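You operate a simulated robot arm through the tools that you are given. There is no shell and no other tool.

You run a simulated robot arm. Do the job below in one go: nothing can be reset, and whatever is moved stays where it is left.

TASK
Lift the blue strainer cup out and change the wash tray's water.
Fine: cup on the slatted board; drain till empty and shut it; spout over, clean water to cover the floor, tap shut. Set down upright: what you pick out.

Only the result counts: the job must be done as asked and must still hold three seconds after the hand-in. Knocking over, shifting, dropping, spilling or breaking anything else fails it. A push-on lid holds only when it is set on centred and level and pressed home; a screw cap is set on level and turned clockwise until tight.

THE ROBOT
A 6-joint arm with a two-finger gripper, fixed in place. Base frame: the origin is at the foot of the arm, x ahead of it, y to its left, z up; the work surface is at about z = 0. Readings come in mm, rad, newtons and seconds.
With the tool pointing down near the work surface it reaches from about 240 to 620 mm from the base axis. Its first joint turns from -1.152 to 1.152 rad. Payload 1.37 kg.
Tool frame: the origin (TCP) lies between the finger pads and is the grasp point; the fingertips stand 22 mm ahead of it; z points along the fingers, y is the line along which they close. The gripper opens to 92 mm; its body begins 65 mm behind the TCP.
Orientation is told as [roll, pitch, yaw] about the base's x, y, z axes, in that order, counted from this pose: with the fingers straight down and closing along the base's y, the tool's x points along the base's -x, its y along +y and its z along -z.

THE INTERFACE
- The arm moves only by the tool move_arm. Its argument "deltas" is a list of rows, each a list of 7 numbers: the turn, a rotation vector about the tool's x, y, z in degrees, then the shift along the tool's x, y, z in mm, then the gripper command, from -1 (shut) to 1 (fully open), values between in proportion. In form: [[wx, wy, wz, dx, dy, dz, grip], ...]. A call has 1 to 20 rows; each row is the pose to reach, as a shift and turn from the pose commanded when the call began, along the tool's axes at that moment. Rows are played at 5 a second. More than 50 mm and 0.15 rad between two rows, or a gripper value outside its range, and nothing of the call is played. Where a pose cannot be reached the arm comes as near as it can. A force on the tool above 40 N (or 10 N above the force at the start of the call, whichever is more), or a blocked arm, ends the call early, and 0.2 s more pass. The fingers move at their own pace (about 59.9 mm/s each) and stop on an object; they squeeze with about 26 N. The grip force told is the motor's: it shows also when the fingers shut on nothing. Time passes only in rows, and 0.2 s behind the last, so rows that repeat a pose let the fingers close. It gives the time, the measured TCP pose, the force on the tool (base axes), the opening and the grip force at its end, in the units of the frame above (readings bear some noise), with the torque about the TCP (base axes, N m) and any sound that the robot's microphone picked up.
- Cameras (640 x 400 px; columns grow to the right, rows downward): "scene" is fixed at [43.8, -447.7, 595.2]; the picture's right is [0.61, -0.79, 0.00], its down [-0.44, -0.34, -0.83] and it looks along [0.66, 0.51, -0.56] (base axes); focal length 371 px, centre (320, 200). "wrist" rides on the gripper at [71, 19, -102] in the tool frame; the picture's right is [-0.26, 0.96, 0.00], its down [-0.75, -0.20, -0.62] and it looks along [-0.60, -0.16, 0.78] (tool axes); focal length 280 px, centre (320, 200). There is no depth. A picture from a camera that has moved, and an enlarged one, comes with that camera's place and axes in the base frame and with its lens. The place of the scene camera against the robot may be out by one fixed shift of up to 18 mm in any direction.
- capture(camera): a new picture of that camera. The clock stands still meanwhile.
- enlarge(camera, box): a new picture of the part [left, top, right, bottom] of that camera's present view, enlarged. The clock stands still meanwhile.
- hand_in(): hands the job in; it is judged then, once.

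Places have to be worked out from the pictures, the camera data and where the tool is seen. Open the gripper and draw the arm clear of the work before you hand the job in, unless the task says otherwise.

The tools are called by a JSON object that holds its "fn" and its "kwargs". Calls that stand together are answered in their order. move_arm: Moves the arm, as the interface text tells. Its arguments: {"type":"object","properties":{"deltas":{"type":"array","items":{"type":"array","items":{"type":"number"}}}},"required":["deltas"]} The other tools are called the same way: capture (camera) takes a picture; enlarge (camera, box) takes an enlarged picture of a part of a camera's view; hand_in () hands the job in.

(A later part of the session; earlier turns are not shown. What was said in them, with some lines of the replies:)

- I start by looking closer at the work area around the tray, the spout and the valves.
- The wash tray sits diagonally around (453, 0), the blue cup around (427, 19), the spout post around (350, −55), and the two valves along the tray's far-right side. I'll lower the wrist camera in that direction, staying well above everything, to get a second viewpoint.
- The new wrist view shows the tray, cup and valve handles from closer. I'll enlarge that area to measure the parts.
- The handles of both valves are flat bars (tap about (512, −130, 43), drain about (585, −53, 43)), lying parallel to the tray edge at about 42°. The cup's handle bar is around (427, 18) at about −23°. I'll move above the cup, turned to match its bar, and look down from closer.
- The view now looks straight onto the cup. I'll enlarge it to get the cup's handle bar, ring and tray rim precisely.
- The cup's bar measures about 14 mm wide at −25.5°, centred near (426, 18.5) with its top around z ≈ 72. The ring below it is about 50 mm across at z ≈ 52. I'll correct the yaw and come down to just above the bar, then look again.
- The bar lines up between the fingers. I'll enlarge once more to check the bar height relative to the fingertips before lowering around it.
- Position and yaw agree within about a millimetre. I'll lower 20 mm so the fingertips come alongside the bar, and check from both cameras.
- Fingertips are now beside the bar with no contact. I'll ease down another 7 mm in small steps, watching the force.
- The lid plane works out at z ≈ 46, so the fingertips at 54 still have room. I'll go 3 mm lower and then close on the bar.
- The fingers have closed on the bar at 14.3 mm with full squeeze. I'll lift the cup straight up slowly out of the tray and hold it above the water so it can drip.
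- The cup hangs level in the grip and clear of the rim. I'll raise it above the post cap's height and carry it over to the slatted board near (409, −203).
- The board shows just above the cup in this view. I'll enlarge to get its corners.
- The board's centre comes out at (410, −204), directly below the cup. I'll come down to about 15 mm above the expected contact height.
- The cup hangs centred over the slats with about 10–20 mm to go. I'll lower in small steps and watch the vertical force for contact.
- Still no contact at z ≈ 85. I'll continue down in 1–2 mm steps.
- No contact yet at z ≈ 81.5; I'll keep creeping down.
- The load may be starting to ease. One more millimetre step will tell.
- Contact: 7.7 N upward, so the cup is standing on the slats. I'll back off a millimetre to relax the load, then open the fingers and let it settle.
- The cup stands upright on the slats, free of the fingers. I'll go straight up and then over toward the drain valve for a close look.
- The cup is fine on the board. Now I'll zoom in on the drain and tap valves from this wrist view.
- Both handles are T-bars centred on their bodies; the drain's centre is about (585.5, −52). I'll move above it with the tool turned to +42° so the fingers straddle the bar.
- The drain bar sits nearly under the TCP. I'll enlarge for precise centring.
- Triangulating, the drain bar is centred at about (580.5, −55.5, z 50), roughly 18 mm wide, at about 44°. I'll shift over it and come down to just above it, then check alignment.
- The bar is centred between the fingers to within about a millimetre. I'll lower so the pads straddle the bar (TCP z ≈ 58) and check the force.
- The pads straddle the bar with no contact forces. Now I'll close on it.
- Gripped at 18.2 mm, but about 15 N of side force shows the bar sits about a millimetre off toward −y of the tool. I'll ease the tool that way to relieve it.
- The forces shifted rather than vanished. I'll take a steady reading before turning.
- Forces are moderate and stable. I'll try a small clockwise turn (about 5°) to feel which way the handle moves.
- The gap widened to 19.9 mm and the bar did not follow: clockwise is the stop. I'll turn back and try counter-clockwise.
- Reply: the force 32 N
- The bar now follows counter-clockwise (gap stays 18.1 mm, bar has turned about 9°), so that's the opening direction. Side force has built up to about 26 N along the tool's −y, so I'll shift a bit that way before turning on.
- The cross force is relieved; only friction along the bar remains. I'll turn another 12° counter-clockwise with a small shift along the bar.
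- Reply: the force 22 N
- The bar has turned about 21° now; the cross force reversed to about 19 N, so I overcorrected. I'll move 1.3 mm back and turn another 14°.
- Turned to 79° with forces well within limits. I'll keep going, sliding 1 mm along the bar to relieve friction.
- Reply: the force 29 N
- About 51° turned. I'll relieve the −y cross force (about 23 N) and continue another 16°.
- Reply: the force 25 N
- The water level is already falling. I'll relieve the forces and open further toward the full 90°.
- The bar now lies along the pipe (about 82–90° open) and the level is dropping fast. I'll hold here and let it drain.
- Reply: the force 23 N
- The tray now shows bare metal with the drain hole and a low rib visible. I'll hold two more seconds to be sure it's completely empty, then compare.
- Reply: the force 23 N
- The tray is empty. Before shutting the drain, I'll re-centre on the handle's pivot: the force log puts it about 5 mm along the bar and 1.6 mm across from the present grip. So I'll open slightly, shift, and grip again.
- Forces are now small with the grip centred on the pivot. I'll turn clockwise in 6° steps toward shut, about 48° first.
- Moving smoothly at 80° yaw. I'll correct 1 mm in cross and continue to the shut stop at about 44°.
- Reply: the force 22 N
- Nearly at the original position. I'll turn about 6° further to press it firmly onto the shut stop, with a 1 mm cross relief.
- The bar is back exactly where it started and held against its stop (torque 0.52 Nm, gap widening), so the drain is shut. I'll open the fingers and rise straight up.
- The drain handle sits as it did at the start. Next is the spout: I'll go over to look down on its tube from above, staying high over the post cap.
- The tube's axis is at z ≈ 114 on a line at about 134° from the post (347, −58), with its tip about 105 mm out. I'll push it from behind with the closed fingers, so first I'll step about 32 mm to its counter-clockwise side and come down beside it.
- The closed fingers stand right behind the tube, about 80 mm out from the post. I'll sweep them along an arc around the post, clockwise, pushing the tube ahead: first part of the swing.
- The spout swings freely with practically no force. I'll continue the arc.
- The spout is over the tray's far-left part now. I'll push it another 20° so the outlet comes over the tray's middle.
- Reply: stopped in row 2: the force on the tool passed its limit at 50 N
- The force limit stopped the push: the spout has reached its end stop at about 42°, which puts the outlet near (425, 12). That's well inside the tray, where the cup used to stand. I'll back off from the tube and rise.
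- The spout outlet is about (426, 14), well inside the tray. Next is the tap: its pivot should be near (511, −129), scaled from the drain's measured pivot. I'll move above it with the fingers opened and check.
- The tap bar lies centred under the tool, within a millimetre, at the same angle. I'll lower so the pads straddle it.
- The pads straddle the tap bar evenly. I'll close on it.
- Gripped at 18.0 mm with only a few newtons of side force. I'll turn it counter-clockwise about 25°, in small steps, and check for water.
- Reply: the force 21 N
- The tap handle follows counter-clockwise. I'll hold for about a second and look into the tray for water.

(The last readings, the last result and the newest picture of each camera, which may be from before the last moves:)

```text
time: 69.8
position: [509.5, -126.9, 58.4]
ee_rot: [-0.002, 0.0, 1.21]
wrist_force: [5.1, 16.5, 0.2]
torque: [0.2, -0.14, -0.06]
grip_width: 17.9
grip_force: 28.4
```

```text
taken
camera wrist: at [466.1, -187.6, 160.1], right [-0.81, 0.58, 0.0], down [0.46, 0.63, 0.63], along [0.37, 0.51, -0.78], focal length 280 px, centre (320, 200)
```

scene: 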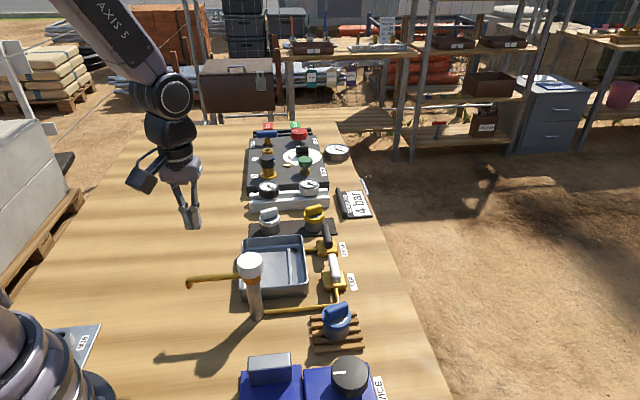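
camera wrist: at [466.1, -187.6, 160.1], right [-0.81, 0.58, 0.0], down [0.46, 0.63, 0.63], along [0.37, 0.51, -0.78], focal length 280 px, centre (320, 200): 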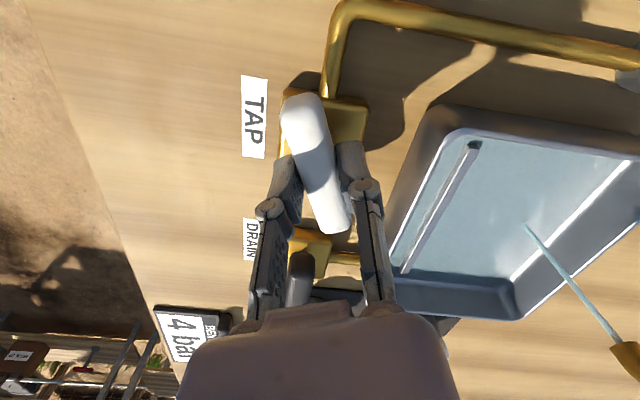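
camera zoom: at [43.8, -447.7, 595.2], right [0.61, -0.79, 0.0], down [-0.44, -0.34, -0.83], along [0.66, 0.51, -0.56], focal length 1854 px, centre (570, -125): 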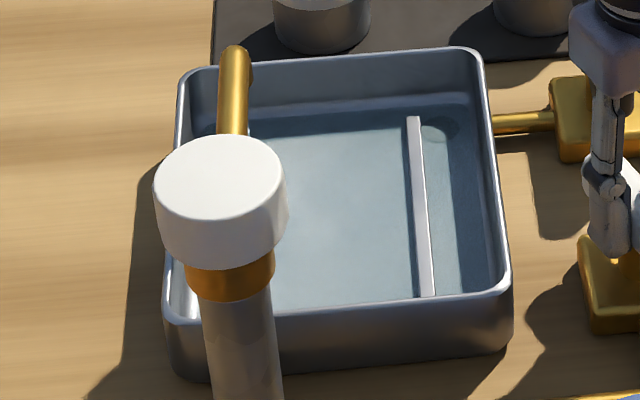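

Clean water is running from the spout and already spreads over the whole floor, with the low rib still standing above it. I'll let it run just a little longer and look again.

{"fn": "move_arm", "kwargs": {"deltas": [[0, 0, 0, 0, 0, 0, -1], [0, 0, 0, 0, 0, 0, -1], [0, 0, 0, 0, 0, 0, -1]]}}

{"fn": "enlarge", "kwargs": {"camera": "scene", "box": [225, 225, 315, 305]}}

{"fn": "enlarge", "kwargs": {"camera": "wrist", "box": [370, 90, 640, 259]}}

```text
time: 70.6
position: [509.5, -127.4, 57.8]
ee_rot: [-0.001, 0.0, 1.211]
wrist_force: [10.8, 14.6, -6.1]
torque: [0.35, -0.22, 0.01]
grip_width: 17.9
grip_force: 27.4
```

```text
5.00 times, centred on (270, 265) of scene
camera zoom: at [43.8, -447.7, 595.2], right [0.61, -0.79, 0.0], down [-0.44, -0.34, -0.83], along [0.66, 0.51, -0.56], focal length 1854 px, centre (570, -125)
```

zoom: 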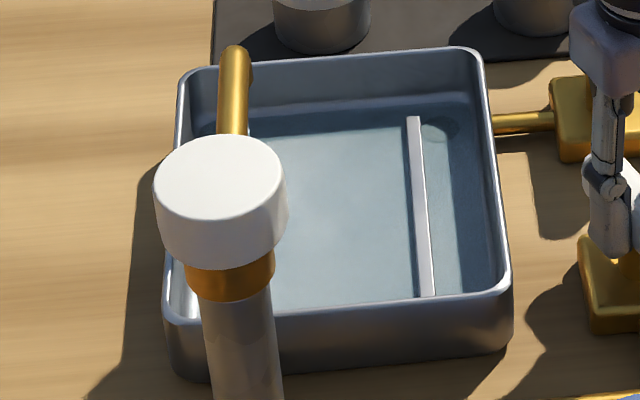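

```text
2.37 times, centred on (505, 174) of wrist
camera zoom: at [466.0, -187.9, 160.2], right [-0.81, 0.59, 0.0], down [0.46, 0.63, 0.63], along [0.37, 0.51, -0.78], focal length 664 px, centre (-118, 260)
```

zoom: 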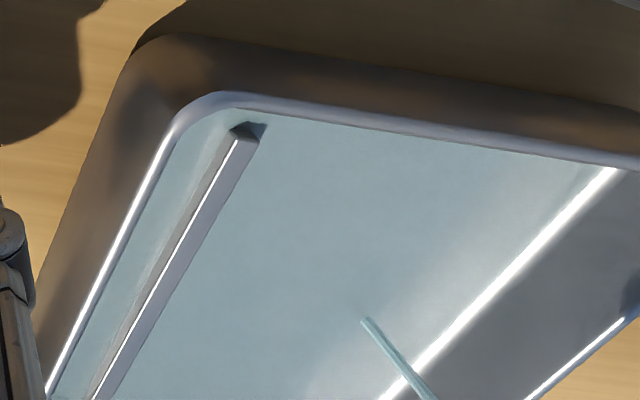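

The floor is covered, but the rib still pokes out by a few millimetres. I'll keep it running in one-second steps until the rib goes under, still far below the rim.

{"fn": "move_arm", "kwargs": {"deltas": [[0, 0, 0, 0, 0, 0, -1], [0, 0, 0, 0, 0, 0, -1], [0, 0, 0, 0, 0, 0, -1], [0, 0, 0, 0, 0, 0, -1], [0, 0, 0, 0, 0, 0, -1]]}}

{"fn": "enlarge", "kwargs": {"camera": "scene", "box": [225, 225, 315, 305]}}

{"fn": "enlarge", "kwargs": {"camera": "wrist", "box": [370, 90, 640, 259]}}

```text
time: 71.8
position: [509.1, -128.2, 57.8]
ee_rot: [-0.001, 0.0, 1.211]
wrist_force: [14.6, 12.5, -8.6]
torque: [0.3, -0.3, 0.0]
grip_width: 17.8
grip_force: 27.9
```

```text
5.00 times, centred on (270, 265) of scene
camera zoom: at [43.8, -447.7, 595.2], right [0.61, -0.79, 0.0], down [-0.44, -0.34, -0.83], along [0.66, 0.51, -0.56], focal length 1854 px, centre (570, -125)
```

zoom: 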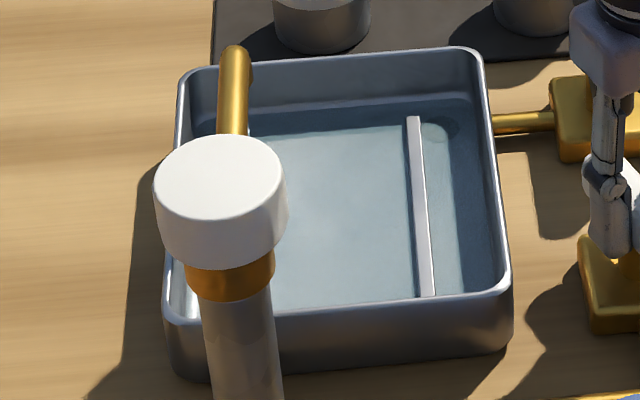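

```text
2.37 times, centred on (505, 174) of wrist
camera zoom: at [466.0, -187.9, 160.3], right [-0.81, 0.59, 0.0], down [0.46, 0.63, 0.63], along [0.37, 0.51, -0.78], focal length 664 px, centre (-118, 260)
```

zoom: 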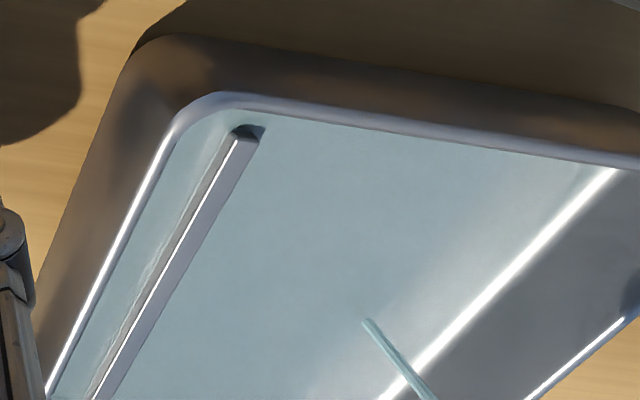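

The rib's exposed side is shrinking as the level rises. I'll give it two more seconds.

{"fn": "move_arm", "kwargs": {"deltas": [[0, 0, 0, 0, 0, 0, -1], [0, 0, 0, 0, 0, 0, -1], [0, 0, 0, 0, 0, 0, -1], [0, 0, 0, 0, 0, 0, -1], [0, 0, 0, 0, 0, 0, -1], [0, 0, 0, 0, 0, 0, -1], [0, 0, 0, 0, 0, 0, -1], [0, 0, 0, 0, 0, 0, -1], [0, 0, 0, 0, 0, 0, -1]]}}

{"fn": "enlarge", "kwargs": {"camera": "scene", "box": [225, 225, 315, 305]}}

{"fn": "enlarge", "kwargs": {"camera": "wrist", "box": [370, 90, 640, 259]}}

```text
time: 73.8
position: [507.8, -129.4, 57.6]
ee_rot: [-0.002, 0.0, 1.211]
wrist_force: [18.3, 7.1, -11.9]
torque: [0.18, -0.32, 0.0]
grip_width: 17.8
grip_force: 27.8
```

```text
5.00 times, centred on (270, 265) of scene
camera zoom: at [43.8, -447.7, 595.2], right [0.61, -0.79, 0.0], down [-0.44, -0.34, -0.83], along [0.66, 0.51, -0.56], focal length 1854 px, centre (570, -125)
```

zoom: 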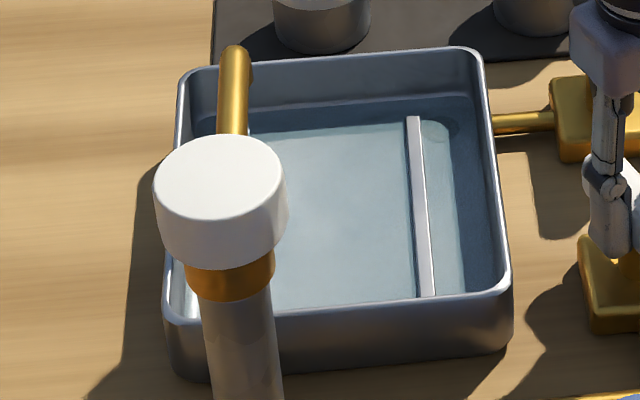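

```text
2.37 times, centred on (505, 174) of wrist
camera zoom: at [466.0, -188.0, 160.3], right [-0.81, 0.59, 0.0], down [0.46, 0.63, 0.63], along [0.37, 0.51, -0.78], focal length 664 px, centre (-118, 260)
```

zoom: 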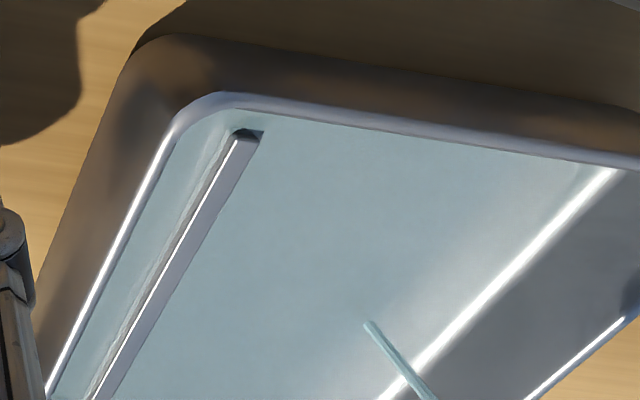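

It is still rising steadily. I'll ease the side force slightly while holding for two more seconds.

{"fn": "move_arm", "kwargs": {"deltas": [[0, 0, 0, 0, -0.5, 0, -1], [0, 0, 0, 0, -0.8, 0, -1], [0, 0, 0, 0, -0.8, 0, -1], [0, 0, 0, 0, -0.8, 0, -1], [0, 0, 0, 0, -0.8, 0, -1], [0, 0, 0, 0, -0.8, 0, -1], [0, 0, 0, 0, -0.8, 0, -1], [0, 0, 0, 0, -0.8, 0, -1], [0, 0, 0, 0, -0.8, 0, -1]]}}

{"fn": "enlarge", "kwargs": {"camera": "scene", "box": [225, 225, 315, 305]}}

{"fn": "enlarge", "kwargs": {"camera": "wrist", "box": [370, 90, 640, 259]}}

```text
time: 75.8
position: [509.2, -128.1, 58.7]
ee_rot: [-0.004, -0.001, 1.213]
wrist_force: [19.7, 7.1, -10.5]
torque: [0.24, -0.39, -0.01]
grip_width: 18.0
grip_force: 28.4
```

```text
5.00 times, centred on (270, 265) of scene
camera zoom: at [43.8, -447.7, 595.2], right [0.61, -0.79, 0.0], down [-0.44, -0.34, -0.83], along [0.66, 0.51, -0.56], focal length 1854 px, centre (570, -125)
```

zoom: 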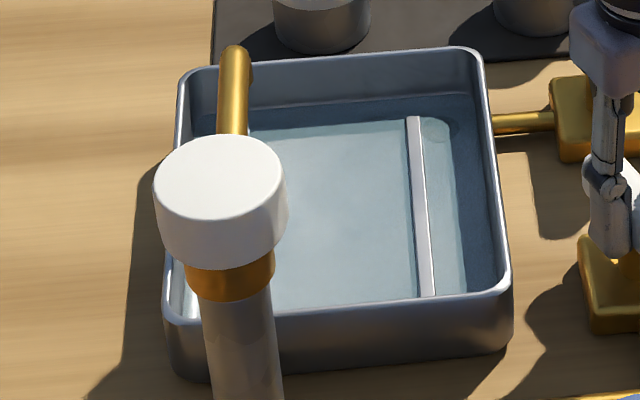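

```text
2.37 times, centred on (505, 174) of wrist
camera zoom: at [465.8, -188.0, 160.3], right [-0.81, 0.59, 0.0], down [0.46, 0.63, 0.63], along [0.37, 0.51, -0.78], focal length 664 px, centre (-118, 260)
```

zoom: 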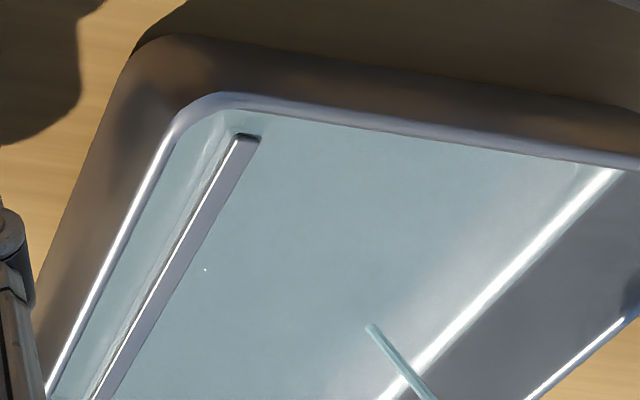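

Only the rib's top face is left above the water. One and a half seconds more should cover it.

{"fn": "move_arm", "kwargs": {"deltas": [[0, 0, 0, -0.5, -0.6, 0, -1], [0, 0, 0, -0.5, -0.6, 0, -1], [0, 0, 0, -0.5, -0.6, 0, -1], [0, 0, 0, -0.5, -0.6, 0, -1], [0, 0, 0, -0.5, -0.6, 0, -1], [0, 0, 0, -0.5, -0.6, 0, -1]]}}

{"fn": "enlarge", "kwargs": {"camera": "scene", "box": [225, 225, 315, 305]}}

{"fn": "enlarge", "kwargs": {"camera": "wrist", "box": [370, 90, 640, 259]}}

```text
time: 77.2
position: [508.7, -128.6, 57.6]
ee_rot: [0.001, 0.001, 1.211]
wrist_force: [-4.3, 8.1, 17.3]
torque: [0.17, 0.09, -0.02]
grip_width: 18.0
grip_force: 27.6
```

```text
5.00 times, centred on (270, 265) of scene
camera zoom: at [43.7, -447.6, 595.3], right [0.61, -0.79, 0.0], down [-0.44, -0.34, -0.83], along [0.66, 0.51, -0.55], focal length 1854 px, centre (570, -125)
```

zoom: 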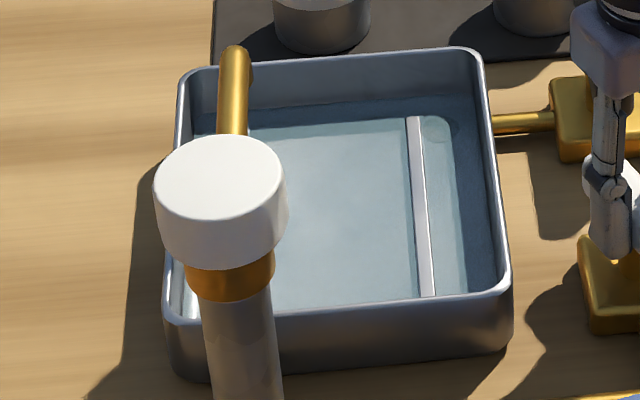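

```text
2.37 times, centred on (505, 174) of wrist
camera zoom: at [466.2, -188.2, 160.2], right [-0.81, 0.59, 0.0], down [0.46, 0.63, 0.62], along [0.37, 0.51, -0.78], focal length 664 px, centre (-118, 260)
```

zoom: 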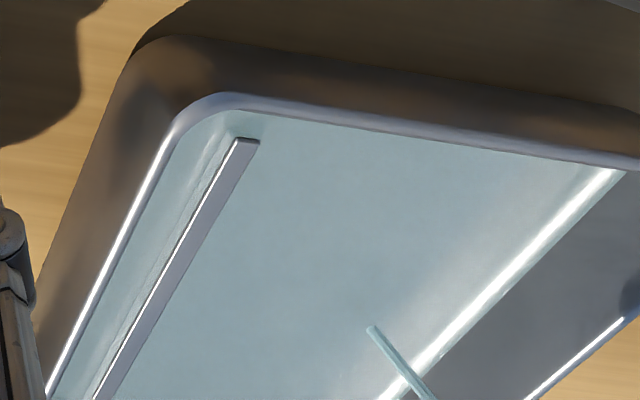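

The rib's top is nearly flush with the surface. I'll run it about another second, then re-check before shutting.

{"fn": "move_arm", "kwargs": {"deltas": [[0, 0, 0, 0, 0, 0, -1], [0, 0, 0, 0, 0, 0, -1], [0, 0, 0, 0, 0, 0, -1], [0, 0, 0, 0, 0, 0, -1], [0, 0, 0, 0, 0, 0, -1], [0, 0, 0, 0, 0, 0, -1]]}}

{"fn": "enlarge", "kwargs": {"camera": "wrist", "box": [370, 90, 640, 259]}}

{"fn": "enlarge", "kwargs": {"camera": "scene", "box": [225, 225, 315, 305]}}

```text
time: 78.6
position: [508.0, -129.2, 57.8]
ee_rot: [-0.001, -0.001, 1.212]
wrist_force: [-10.2, 3.5, 18.1]
torque: [0.08, 0.28, 0.05]
grip_width: 18.0
grip_force: 28.1
```

```text
2.37 times, centred on (505, 174) of wrist
camera zoom: at [466.1, -188.3, 159.9], right [-0.81, 0.59, 0.0], down [0.46, 0.63, 0.62], along [0.37, 0.51, -0.78], focal length 664 px, centre (-118, 260)
```

zoom: 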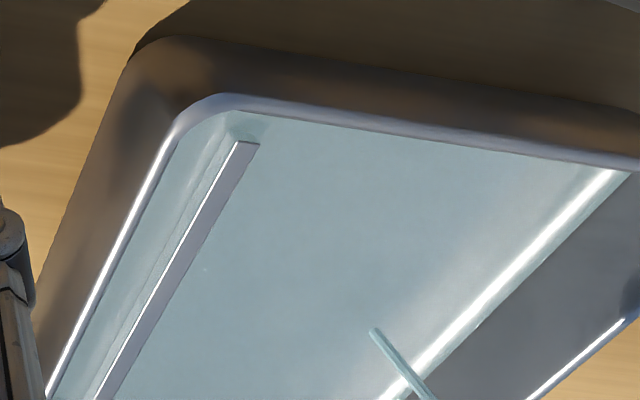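

```text
5.00 times, centred on (270, 265) of scene
camera zoom: at [43.7, -447.6, 595.3], right [0.61, -0.79, 0.0], down [-0.44, -0.34, -0.83], along [0.66, 0.51, -0.55], focal length 1854 px, centre (570, -125)
```

zoom: 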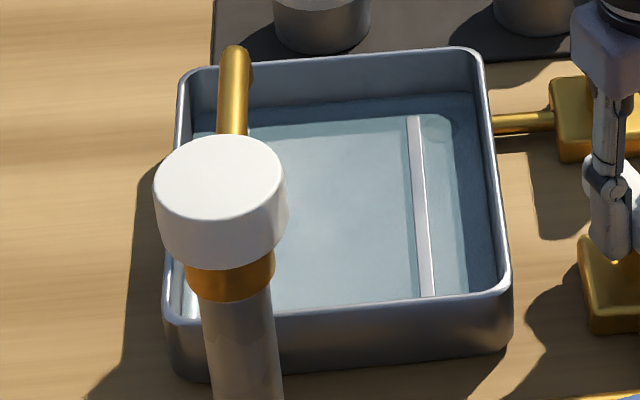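

Almost flush now. I'll give it another second and look once more.

{"fn": "move_arm", "kwargs": {"deltas": [[0, 0, 0, 0, 0, 0, -1], [0, 0, 0, 0, 0, 0, -1], [0, 0, 0, 0, 0, 0, -1], [0, 0, 0, 0, 0, 0, -1], [0, 0, 0, 0, 0, 0, -1], [0, 0, 0, 0, 0, 0, -1]]}}

{"fn": "enlarge", "kwargs": {"camera": "wrist", "box": [370, 90, 640, 259]}}

{"fn": "enlarge", "kwargs": {"camera": "scene", "box": [225, 225, 315, 305]}}

```text
time: 80.0
position: [509.4, -128.6, 55.4]
ee_rot: [-0.001, 0.001, 1.211]
wrist_force: [-14.7, 0.0, 16.5]
torque: [0.05, 0.31, 0.03]
grip_width: 18.2
grip_force: 28.3
```

```text
2.37 times, centred on (505, 174) of wrist
camera zoom: at [466.2, -188.3, 159.9], right [-0.81, 0.59, 0.0], down [0.46, 0.63, 0.62], along [0.37, 0.51, -0.78], focal length 664 px, centre (-118, 260)
```

zoom: 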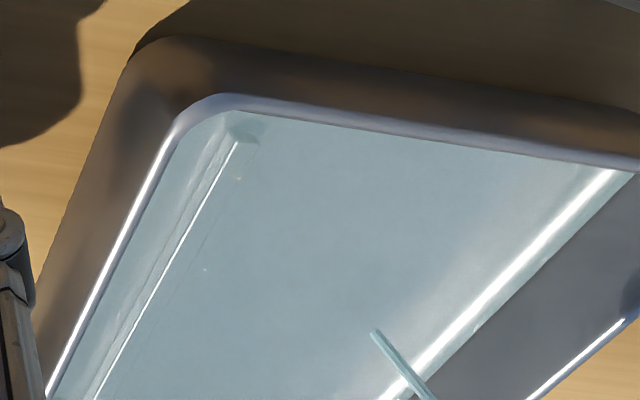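

```text
5.00 times, centred on (270, 265) of scene
camera zoom: at [43.7, -447.6, 595.3], right [0.61, -0.79, 0.0], down [-0.44, -0.34, -0.83], along [0.66, 0.51, -0.55], focal length 1854 px, centre (570, -125)
```

zoom: 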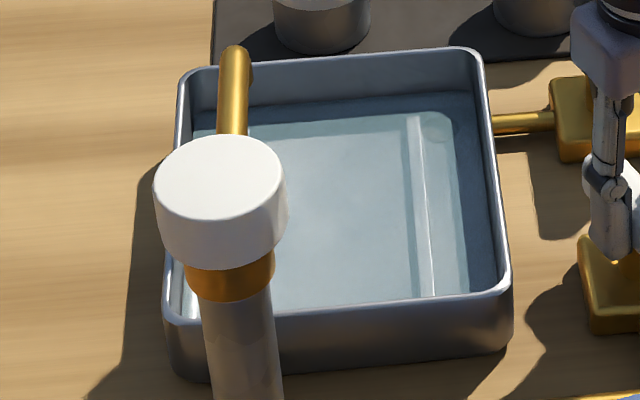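

The rib is now under water, so the whole floor is covered. I'll shut the tap now, turning clockwise back to its stop and a few degrees of pressure past it.

{"fn": "move_arm", "kwargs": {"deltas": [[0, 0, 6, 0, 0.6, 0, -1], [0, 0, 12, 0, 0.6, 0, -1], [0, 0, 18, 0, 0.6, 0, -1], [0, 0, 24, 0, 0.6, 0, -1], [0, 0, 28, 0, 0.6, 0, -1], [0, 0, 31, 0, 0.6, 0, -1], [0, 0, 31, 0, 0.6, 0, -1]]}}

{"fn": "enlarge", "kwargs": {"camera": "scene", "box": [220, 200, 380, 300]}}

{"fn": "capture", "kwargs": {"camera": "wrist"}}

```text
time: 81.6
position: [508.9, -127.8, 56.8]
ee_rot: [-0.002, 0.0, 0.668]
wrist_force: [1.5, 6.1, -6.9]
torque: [-0.46, 0.47, 0.46]
grip_width: 19.6
grip_force: 28.1
```

```text
4.00 times, centred on (300, 250) of scene
camera zoom: at [43.8, -447.7, 595.2], right [0.61, -0.79, 0.0], down [-0.44, -0.34, -0.83], along [0.66, 0.51, -0.56], focal length 1483 px, centre (400, 0)
```

zoom: 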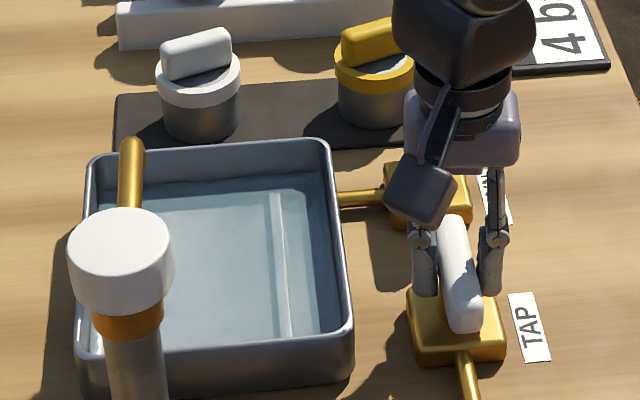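

```text
taken
camera wrist: at [441.5, -156.8, 159.0], right [-0.39, 0.92, 0.0], down [0.72, 0.31, 0.63], along [0.58, 0.25, -0.78], focal length 280 px, centre (320, 200)
```

wrist: 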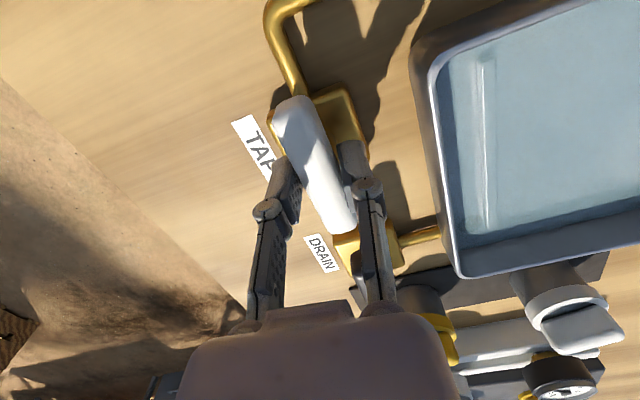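

The tap is on its stop (0.46 Nm, gap 19.6 mm), with the bar in its original position. I'll open the fingers without turning and rise straight up.

{"fn": "move_arm", "kwargs": {"deltas": [[0, 0, 0, 0, 0, 0, -0.5], [0, 0, 0, 0, 0, 0, -0.1], [0, 0, 0, 0, 0, 0, 0.0], [0, 0, 0, 0, 0, -12, 0.0], [0, 0, 0, 0, 0, -35, 0.0], [0, 0, 0, 0, 0, -70, 0.0], [0, 0, 0, 0, 0, -105, 0.0], [0, 0, 0, 0, 0, -140, 0.0], [0, 0, 0, 0, 0, -140, 0.0]]}}

{"fn": "enlarge", "kwargs": {"camera": "scene", "box": [220, 200, 380, 300]}}

{"fn": "capture", "kwargs": {"camera": "wrist"}}

```text
time: 83.6
position: [508.6, -129.1, 198.8]
ee_rot: [-0.001, 0.0, 0.671]
wrist_force: [-0.1, -0.4, 0.1]
torque: [0.0, 0.02, 0.01]
grip_width: 46.0
grip_force: 0.1
```

```text
4.00 times, centred on (300, 250) of scene
camera zoom: at [43.8, -447.7, 595.2], right [0.61, -0.79, 0.0], down [-0.44, -0.34, -0.83], along [0.66, 0.51, -0.56], focal length 1483 px, centre (400, 0)
```

zoom: 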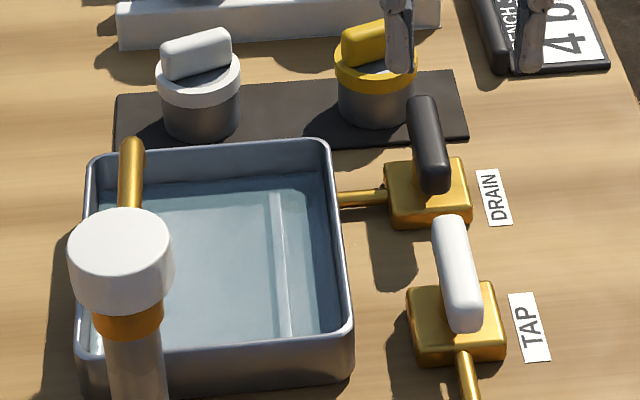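

```text
taken
camera wrist: at [440.8, -157.9, 300.5], right [-0.39, 0.92, 0.0], down [0.72, 0.31, 0.63], along [0.58, 0.25, -0.78], focal length 280 px, centre (320, 200)
```

wrist: 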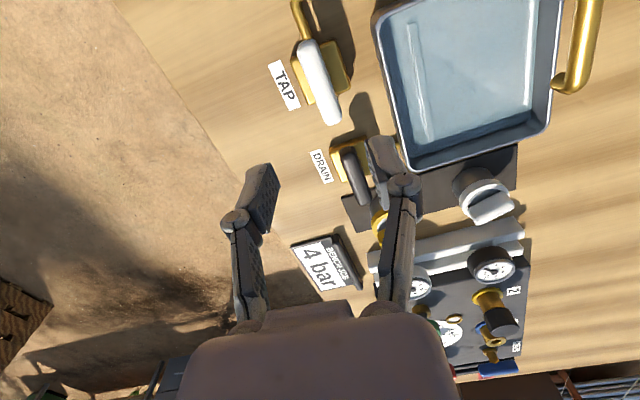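

Both handles are back at shut and no stream is visible. I'll open the gripper, rise clear and go back to the starting pose, letting time pass to check that nothing leaks or drips.

{"fn": "move_arm", "kwargs": {"deltas": [[0, 0, 0, 0, 0, -30, 0.3], [0, 0, 0, 0, 0, -65, 0.6], [0, 0, 0, 0, 0, -100, 1], [0, 0, 0, 0, 0, -130, 1], [0, 0, 6, 0, 0, -130, 1], [0, 0, 13, 0, 0, -130, 1], [0, 0, 20, 0, 0, -130, 1], [0, 0, 27, 0, 0, -130, 1], [0, 0, 34, 0, 0, -130, 1], [0, 0, 38.4, 0, 0, -130, 1], [0, 0, 38.4, 0, 0, -130, 1]]}}

{"fn": "capture", "kwargs": {"camera": "wrist"}}

{"fn": "capture", "kwargs": {"camera": "scene"}}

```text
time: 86.0
position: [508.2, -127.9, 327.5]
ee_rot: [0.0, 0.0, -0.002]
wrist_force: [-0.3, 1.1, 0.1]
torque: [-0.01, -0.03, -0.01]
grip_width: 92.2
grip_force: 0.1
```

```text
taken
camera wrist: at [437.3, -108.8, 430.0], right [0.26, 0.96, 0.0], down [0.75, -0.21, 0.63], along [0.6, -0.17, -0.78], focal length 280 px, centre (320, 200)
```

wrist: 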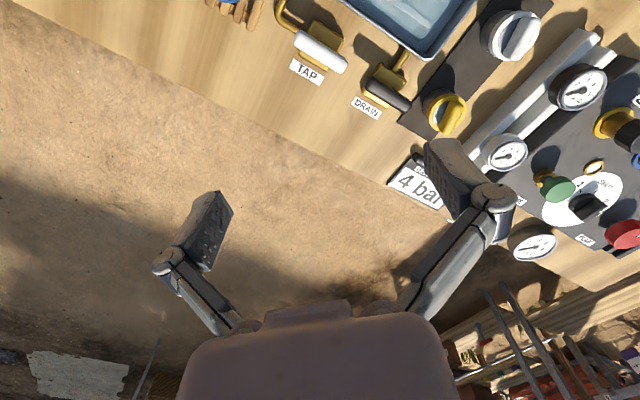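

```text
taken
```

scene: 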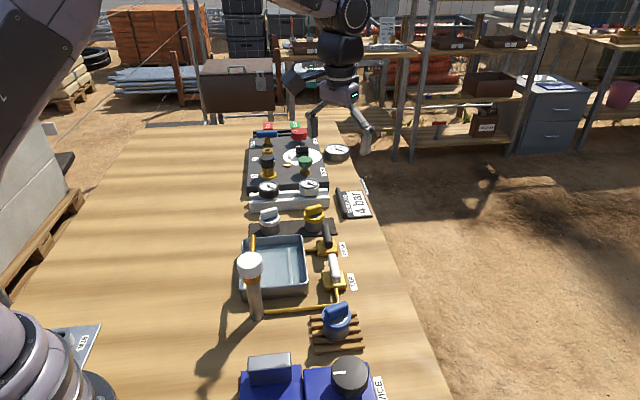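

The arm is clear. I'll shift the camera back over the tray for a last level and leak check, and zoom on the tray and the cup.

{"fn": "move_arm", "kwargs": {"deltas": [[0, 0, 0, 30, 15, 0, 1], [0, 0, 0, 65, 30, 0, 1], [0, 0, 0, 100, 45, 0, 1], [0, 0, 0, 130, 55, 0, 1], [0, 0, 0, 130, 55, 0, 1], [0, 0, 0, 130, 55, 0, 1], [0, 0, 0, 130, 55, 0, 1]]}}

{"fn": "capture", "kwargs": {"camera": "wrist"}}

{"fn": "enlarge", "kwargs": {"camera": "scene", "box": [225, 225, 315, 305]}}

{"fn": "enlarge", "kwargs": {"camera": "scene", "box": [280, 280, 400, 355]}}

```text
time: 87.6
position: [379.3, -72.5, 325.3]
ee_rot: [0.0, -0.003, -0.001]
wrist_force: [-0.1, -0.4, 0.5]
torque: [-0.03, 0.03, -0.04]
grip_width: 91.6
grip_force: 0.0
```

```text
taken
camera wrist: at [308.4, -52.7, 427.7], right [0.26, 0.96, 0.0], down [0.75, -0.2, 0.63], along [0.6, -0.16, -0.78], focal length 280 px, centre (320, 200)
```

wrist: 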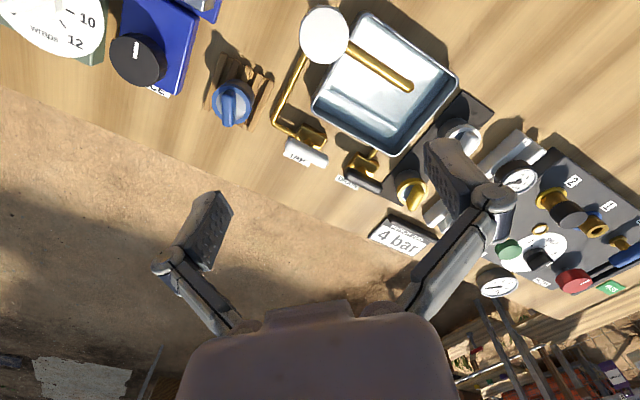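

```text
5.00 times, centred on (270, 265) of scene
camera zoom: at [43.8, -447.7, 595.2], right [0.61, -0.79, 0.0], down [-0.44, -0.34, -0.83], along [0.66, 0.51, -0.56], focal length 1854 px, centre (570, -125)
```

zoom: 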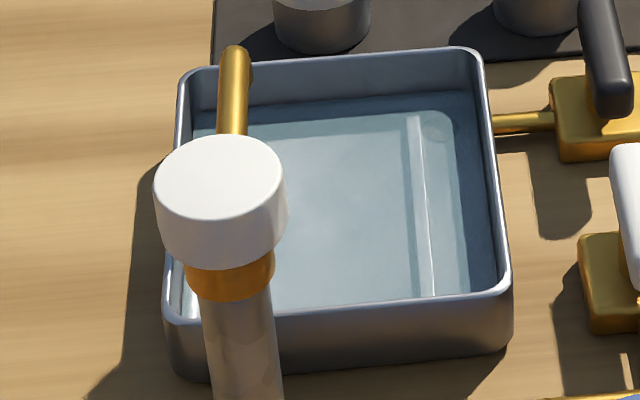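

```text
5.33 times, centred on (340, 318) of scene
camera zoom: at [43.8, -447.7, 595.2], right [0.61, -0.79, 0.0], down [-0.44, -0.34, -0.83], along [0.66, 0.51, -0.56], focal length 1977 px, centre (213, -427)
```

zoom: 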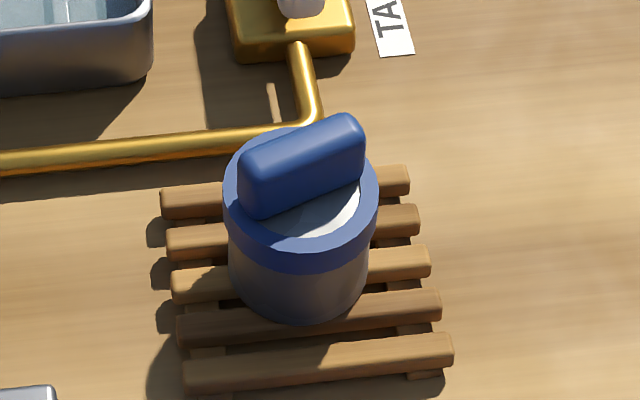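

The rib is still under water, the spout is not dripping and the cup stands upright. I'll return to the starting pose while a few more seconds pass, then compare the level once more.

{"fn": "move_arm", "kwargs": {"deltas": [[0, 0, 0, -20, 30, 0, 1], [0, 0, 0, -45, 65, 0, 1], [0, 0, 0, -70, 100, 0, 1], [0, 0, 0, -90, 135, 0, 1], [0, 0, 0, -106, 162, 0, 1], [0, 0, 0, -106, 162, 0, 1], [0, 0, 0, -106, 162, 0, 1], [0, 0, 0, -106, 162, 0, 1], [0, 0, 0, -106, 162, 0, 1], [0, 0, 0, -106, 162, 0, 1], [0, 0, 0, -106, 162, 0, 1], [0, 0, 0, -106, 162, 0, 1], [0, 0, 0, -106, 162, 0, 1], [0, 0, 0, -106, 162, 0, 1]]}}

{"fn": "enlarge", "kwargs": {"camera": "scene", "box": [225, 225, 315, 305]}}

{"fn": "enlarge", "kwargs": {"camera": "wrist", "box": [0, 0, 400, 250]}}

{"fn": "capture", "kwargs": {"camera": "scene"}}

```text
time: 90.6
position: [485.8, 86.8, 326.0]
ee_rot: [0.001, 0.0, -0.001]
wrist_force: [1.1, 0.2, 0.1]
torque: [0.01, 0.03, -0.03]
grip_width: 91.9
grip_force: 0.1
```

```text
5.00 times, centred on (270, 265) of scene
camera zoom: at [43.8, -447.7, 595.2], right [0.61, -0.79, 0.0], down [-0.44, -0.34, -0.83], along [0.66, 0.51, -0.56], focal length 1854 px, centre (570, -125)
```

zoom: 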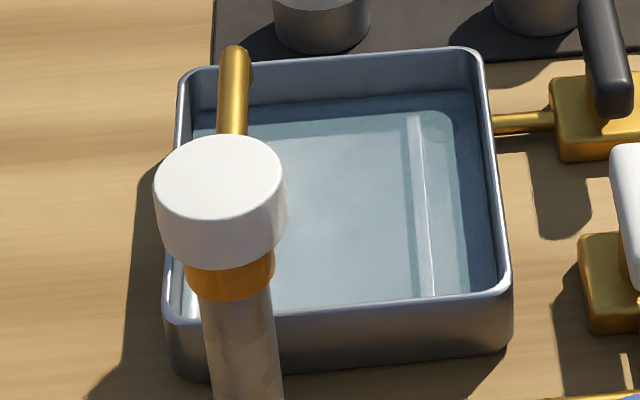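

```text
1.60 times, centred on (200, 125) of wrist
camera zoom: at [414.0, 106.0, 429.1], right [0.26, 0.96, 0.0], down [0.75, -0.2, 0.63], along [0.6, -0.16, -0.78], focal length 449 px, centre (512, 320)
```

zoom: 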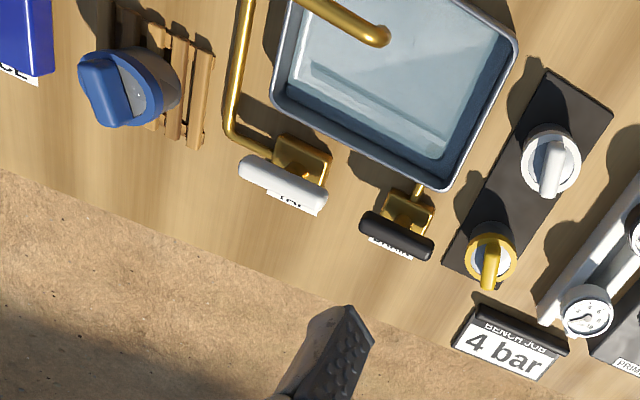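

```text
taken
```

scene: 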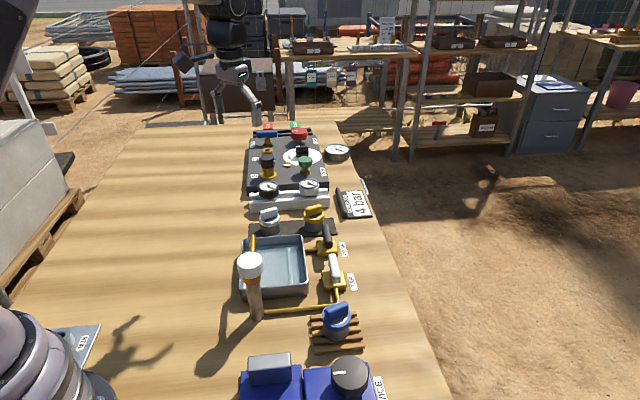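

The water level has not changed over several seconds and both valves sit shut. The spout is over the tray, the cup is upright on the slatted board, and the arm is clear with the gripper open. I'm handing in.

{"fn": "hand_in", "kwargs": {}}

```text
The job is handed in.
```

I've handed the job in. The blue strainer cup is out of the tray and the tray now holds clean water. I don't have the judge's result yet.

- **Cup:** it stands upright near the middle of the slatted board.
- **Drain:** I drained the tray until it showed bare metal, then turned the drain handle back to its shut stop.
- **Spout:** it is swung over the tray. The push ended when the force reached its 50 N limit; I took that as the spout's end stop, and the post had not shifted. The outlet is well inside the rim.
- **Water:** clean water covers the whole floor, including the low rib, and is well below the rim. The task gave no depth, so I stopped once the rib was under.
- **Tap:** the tap is back on its shut stop. The level stayed the same for several seconds afterwards, with no dripping.

The arm is back at its starting pose with the gripper open. Nothing else was knocked over, moved or spilled that I could see.
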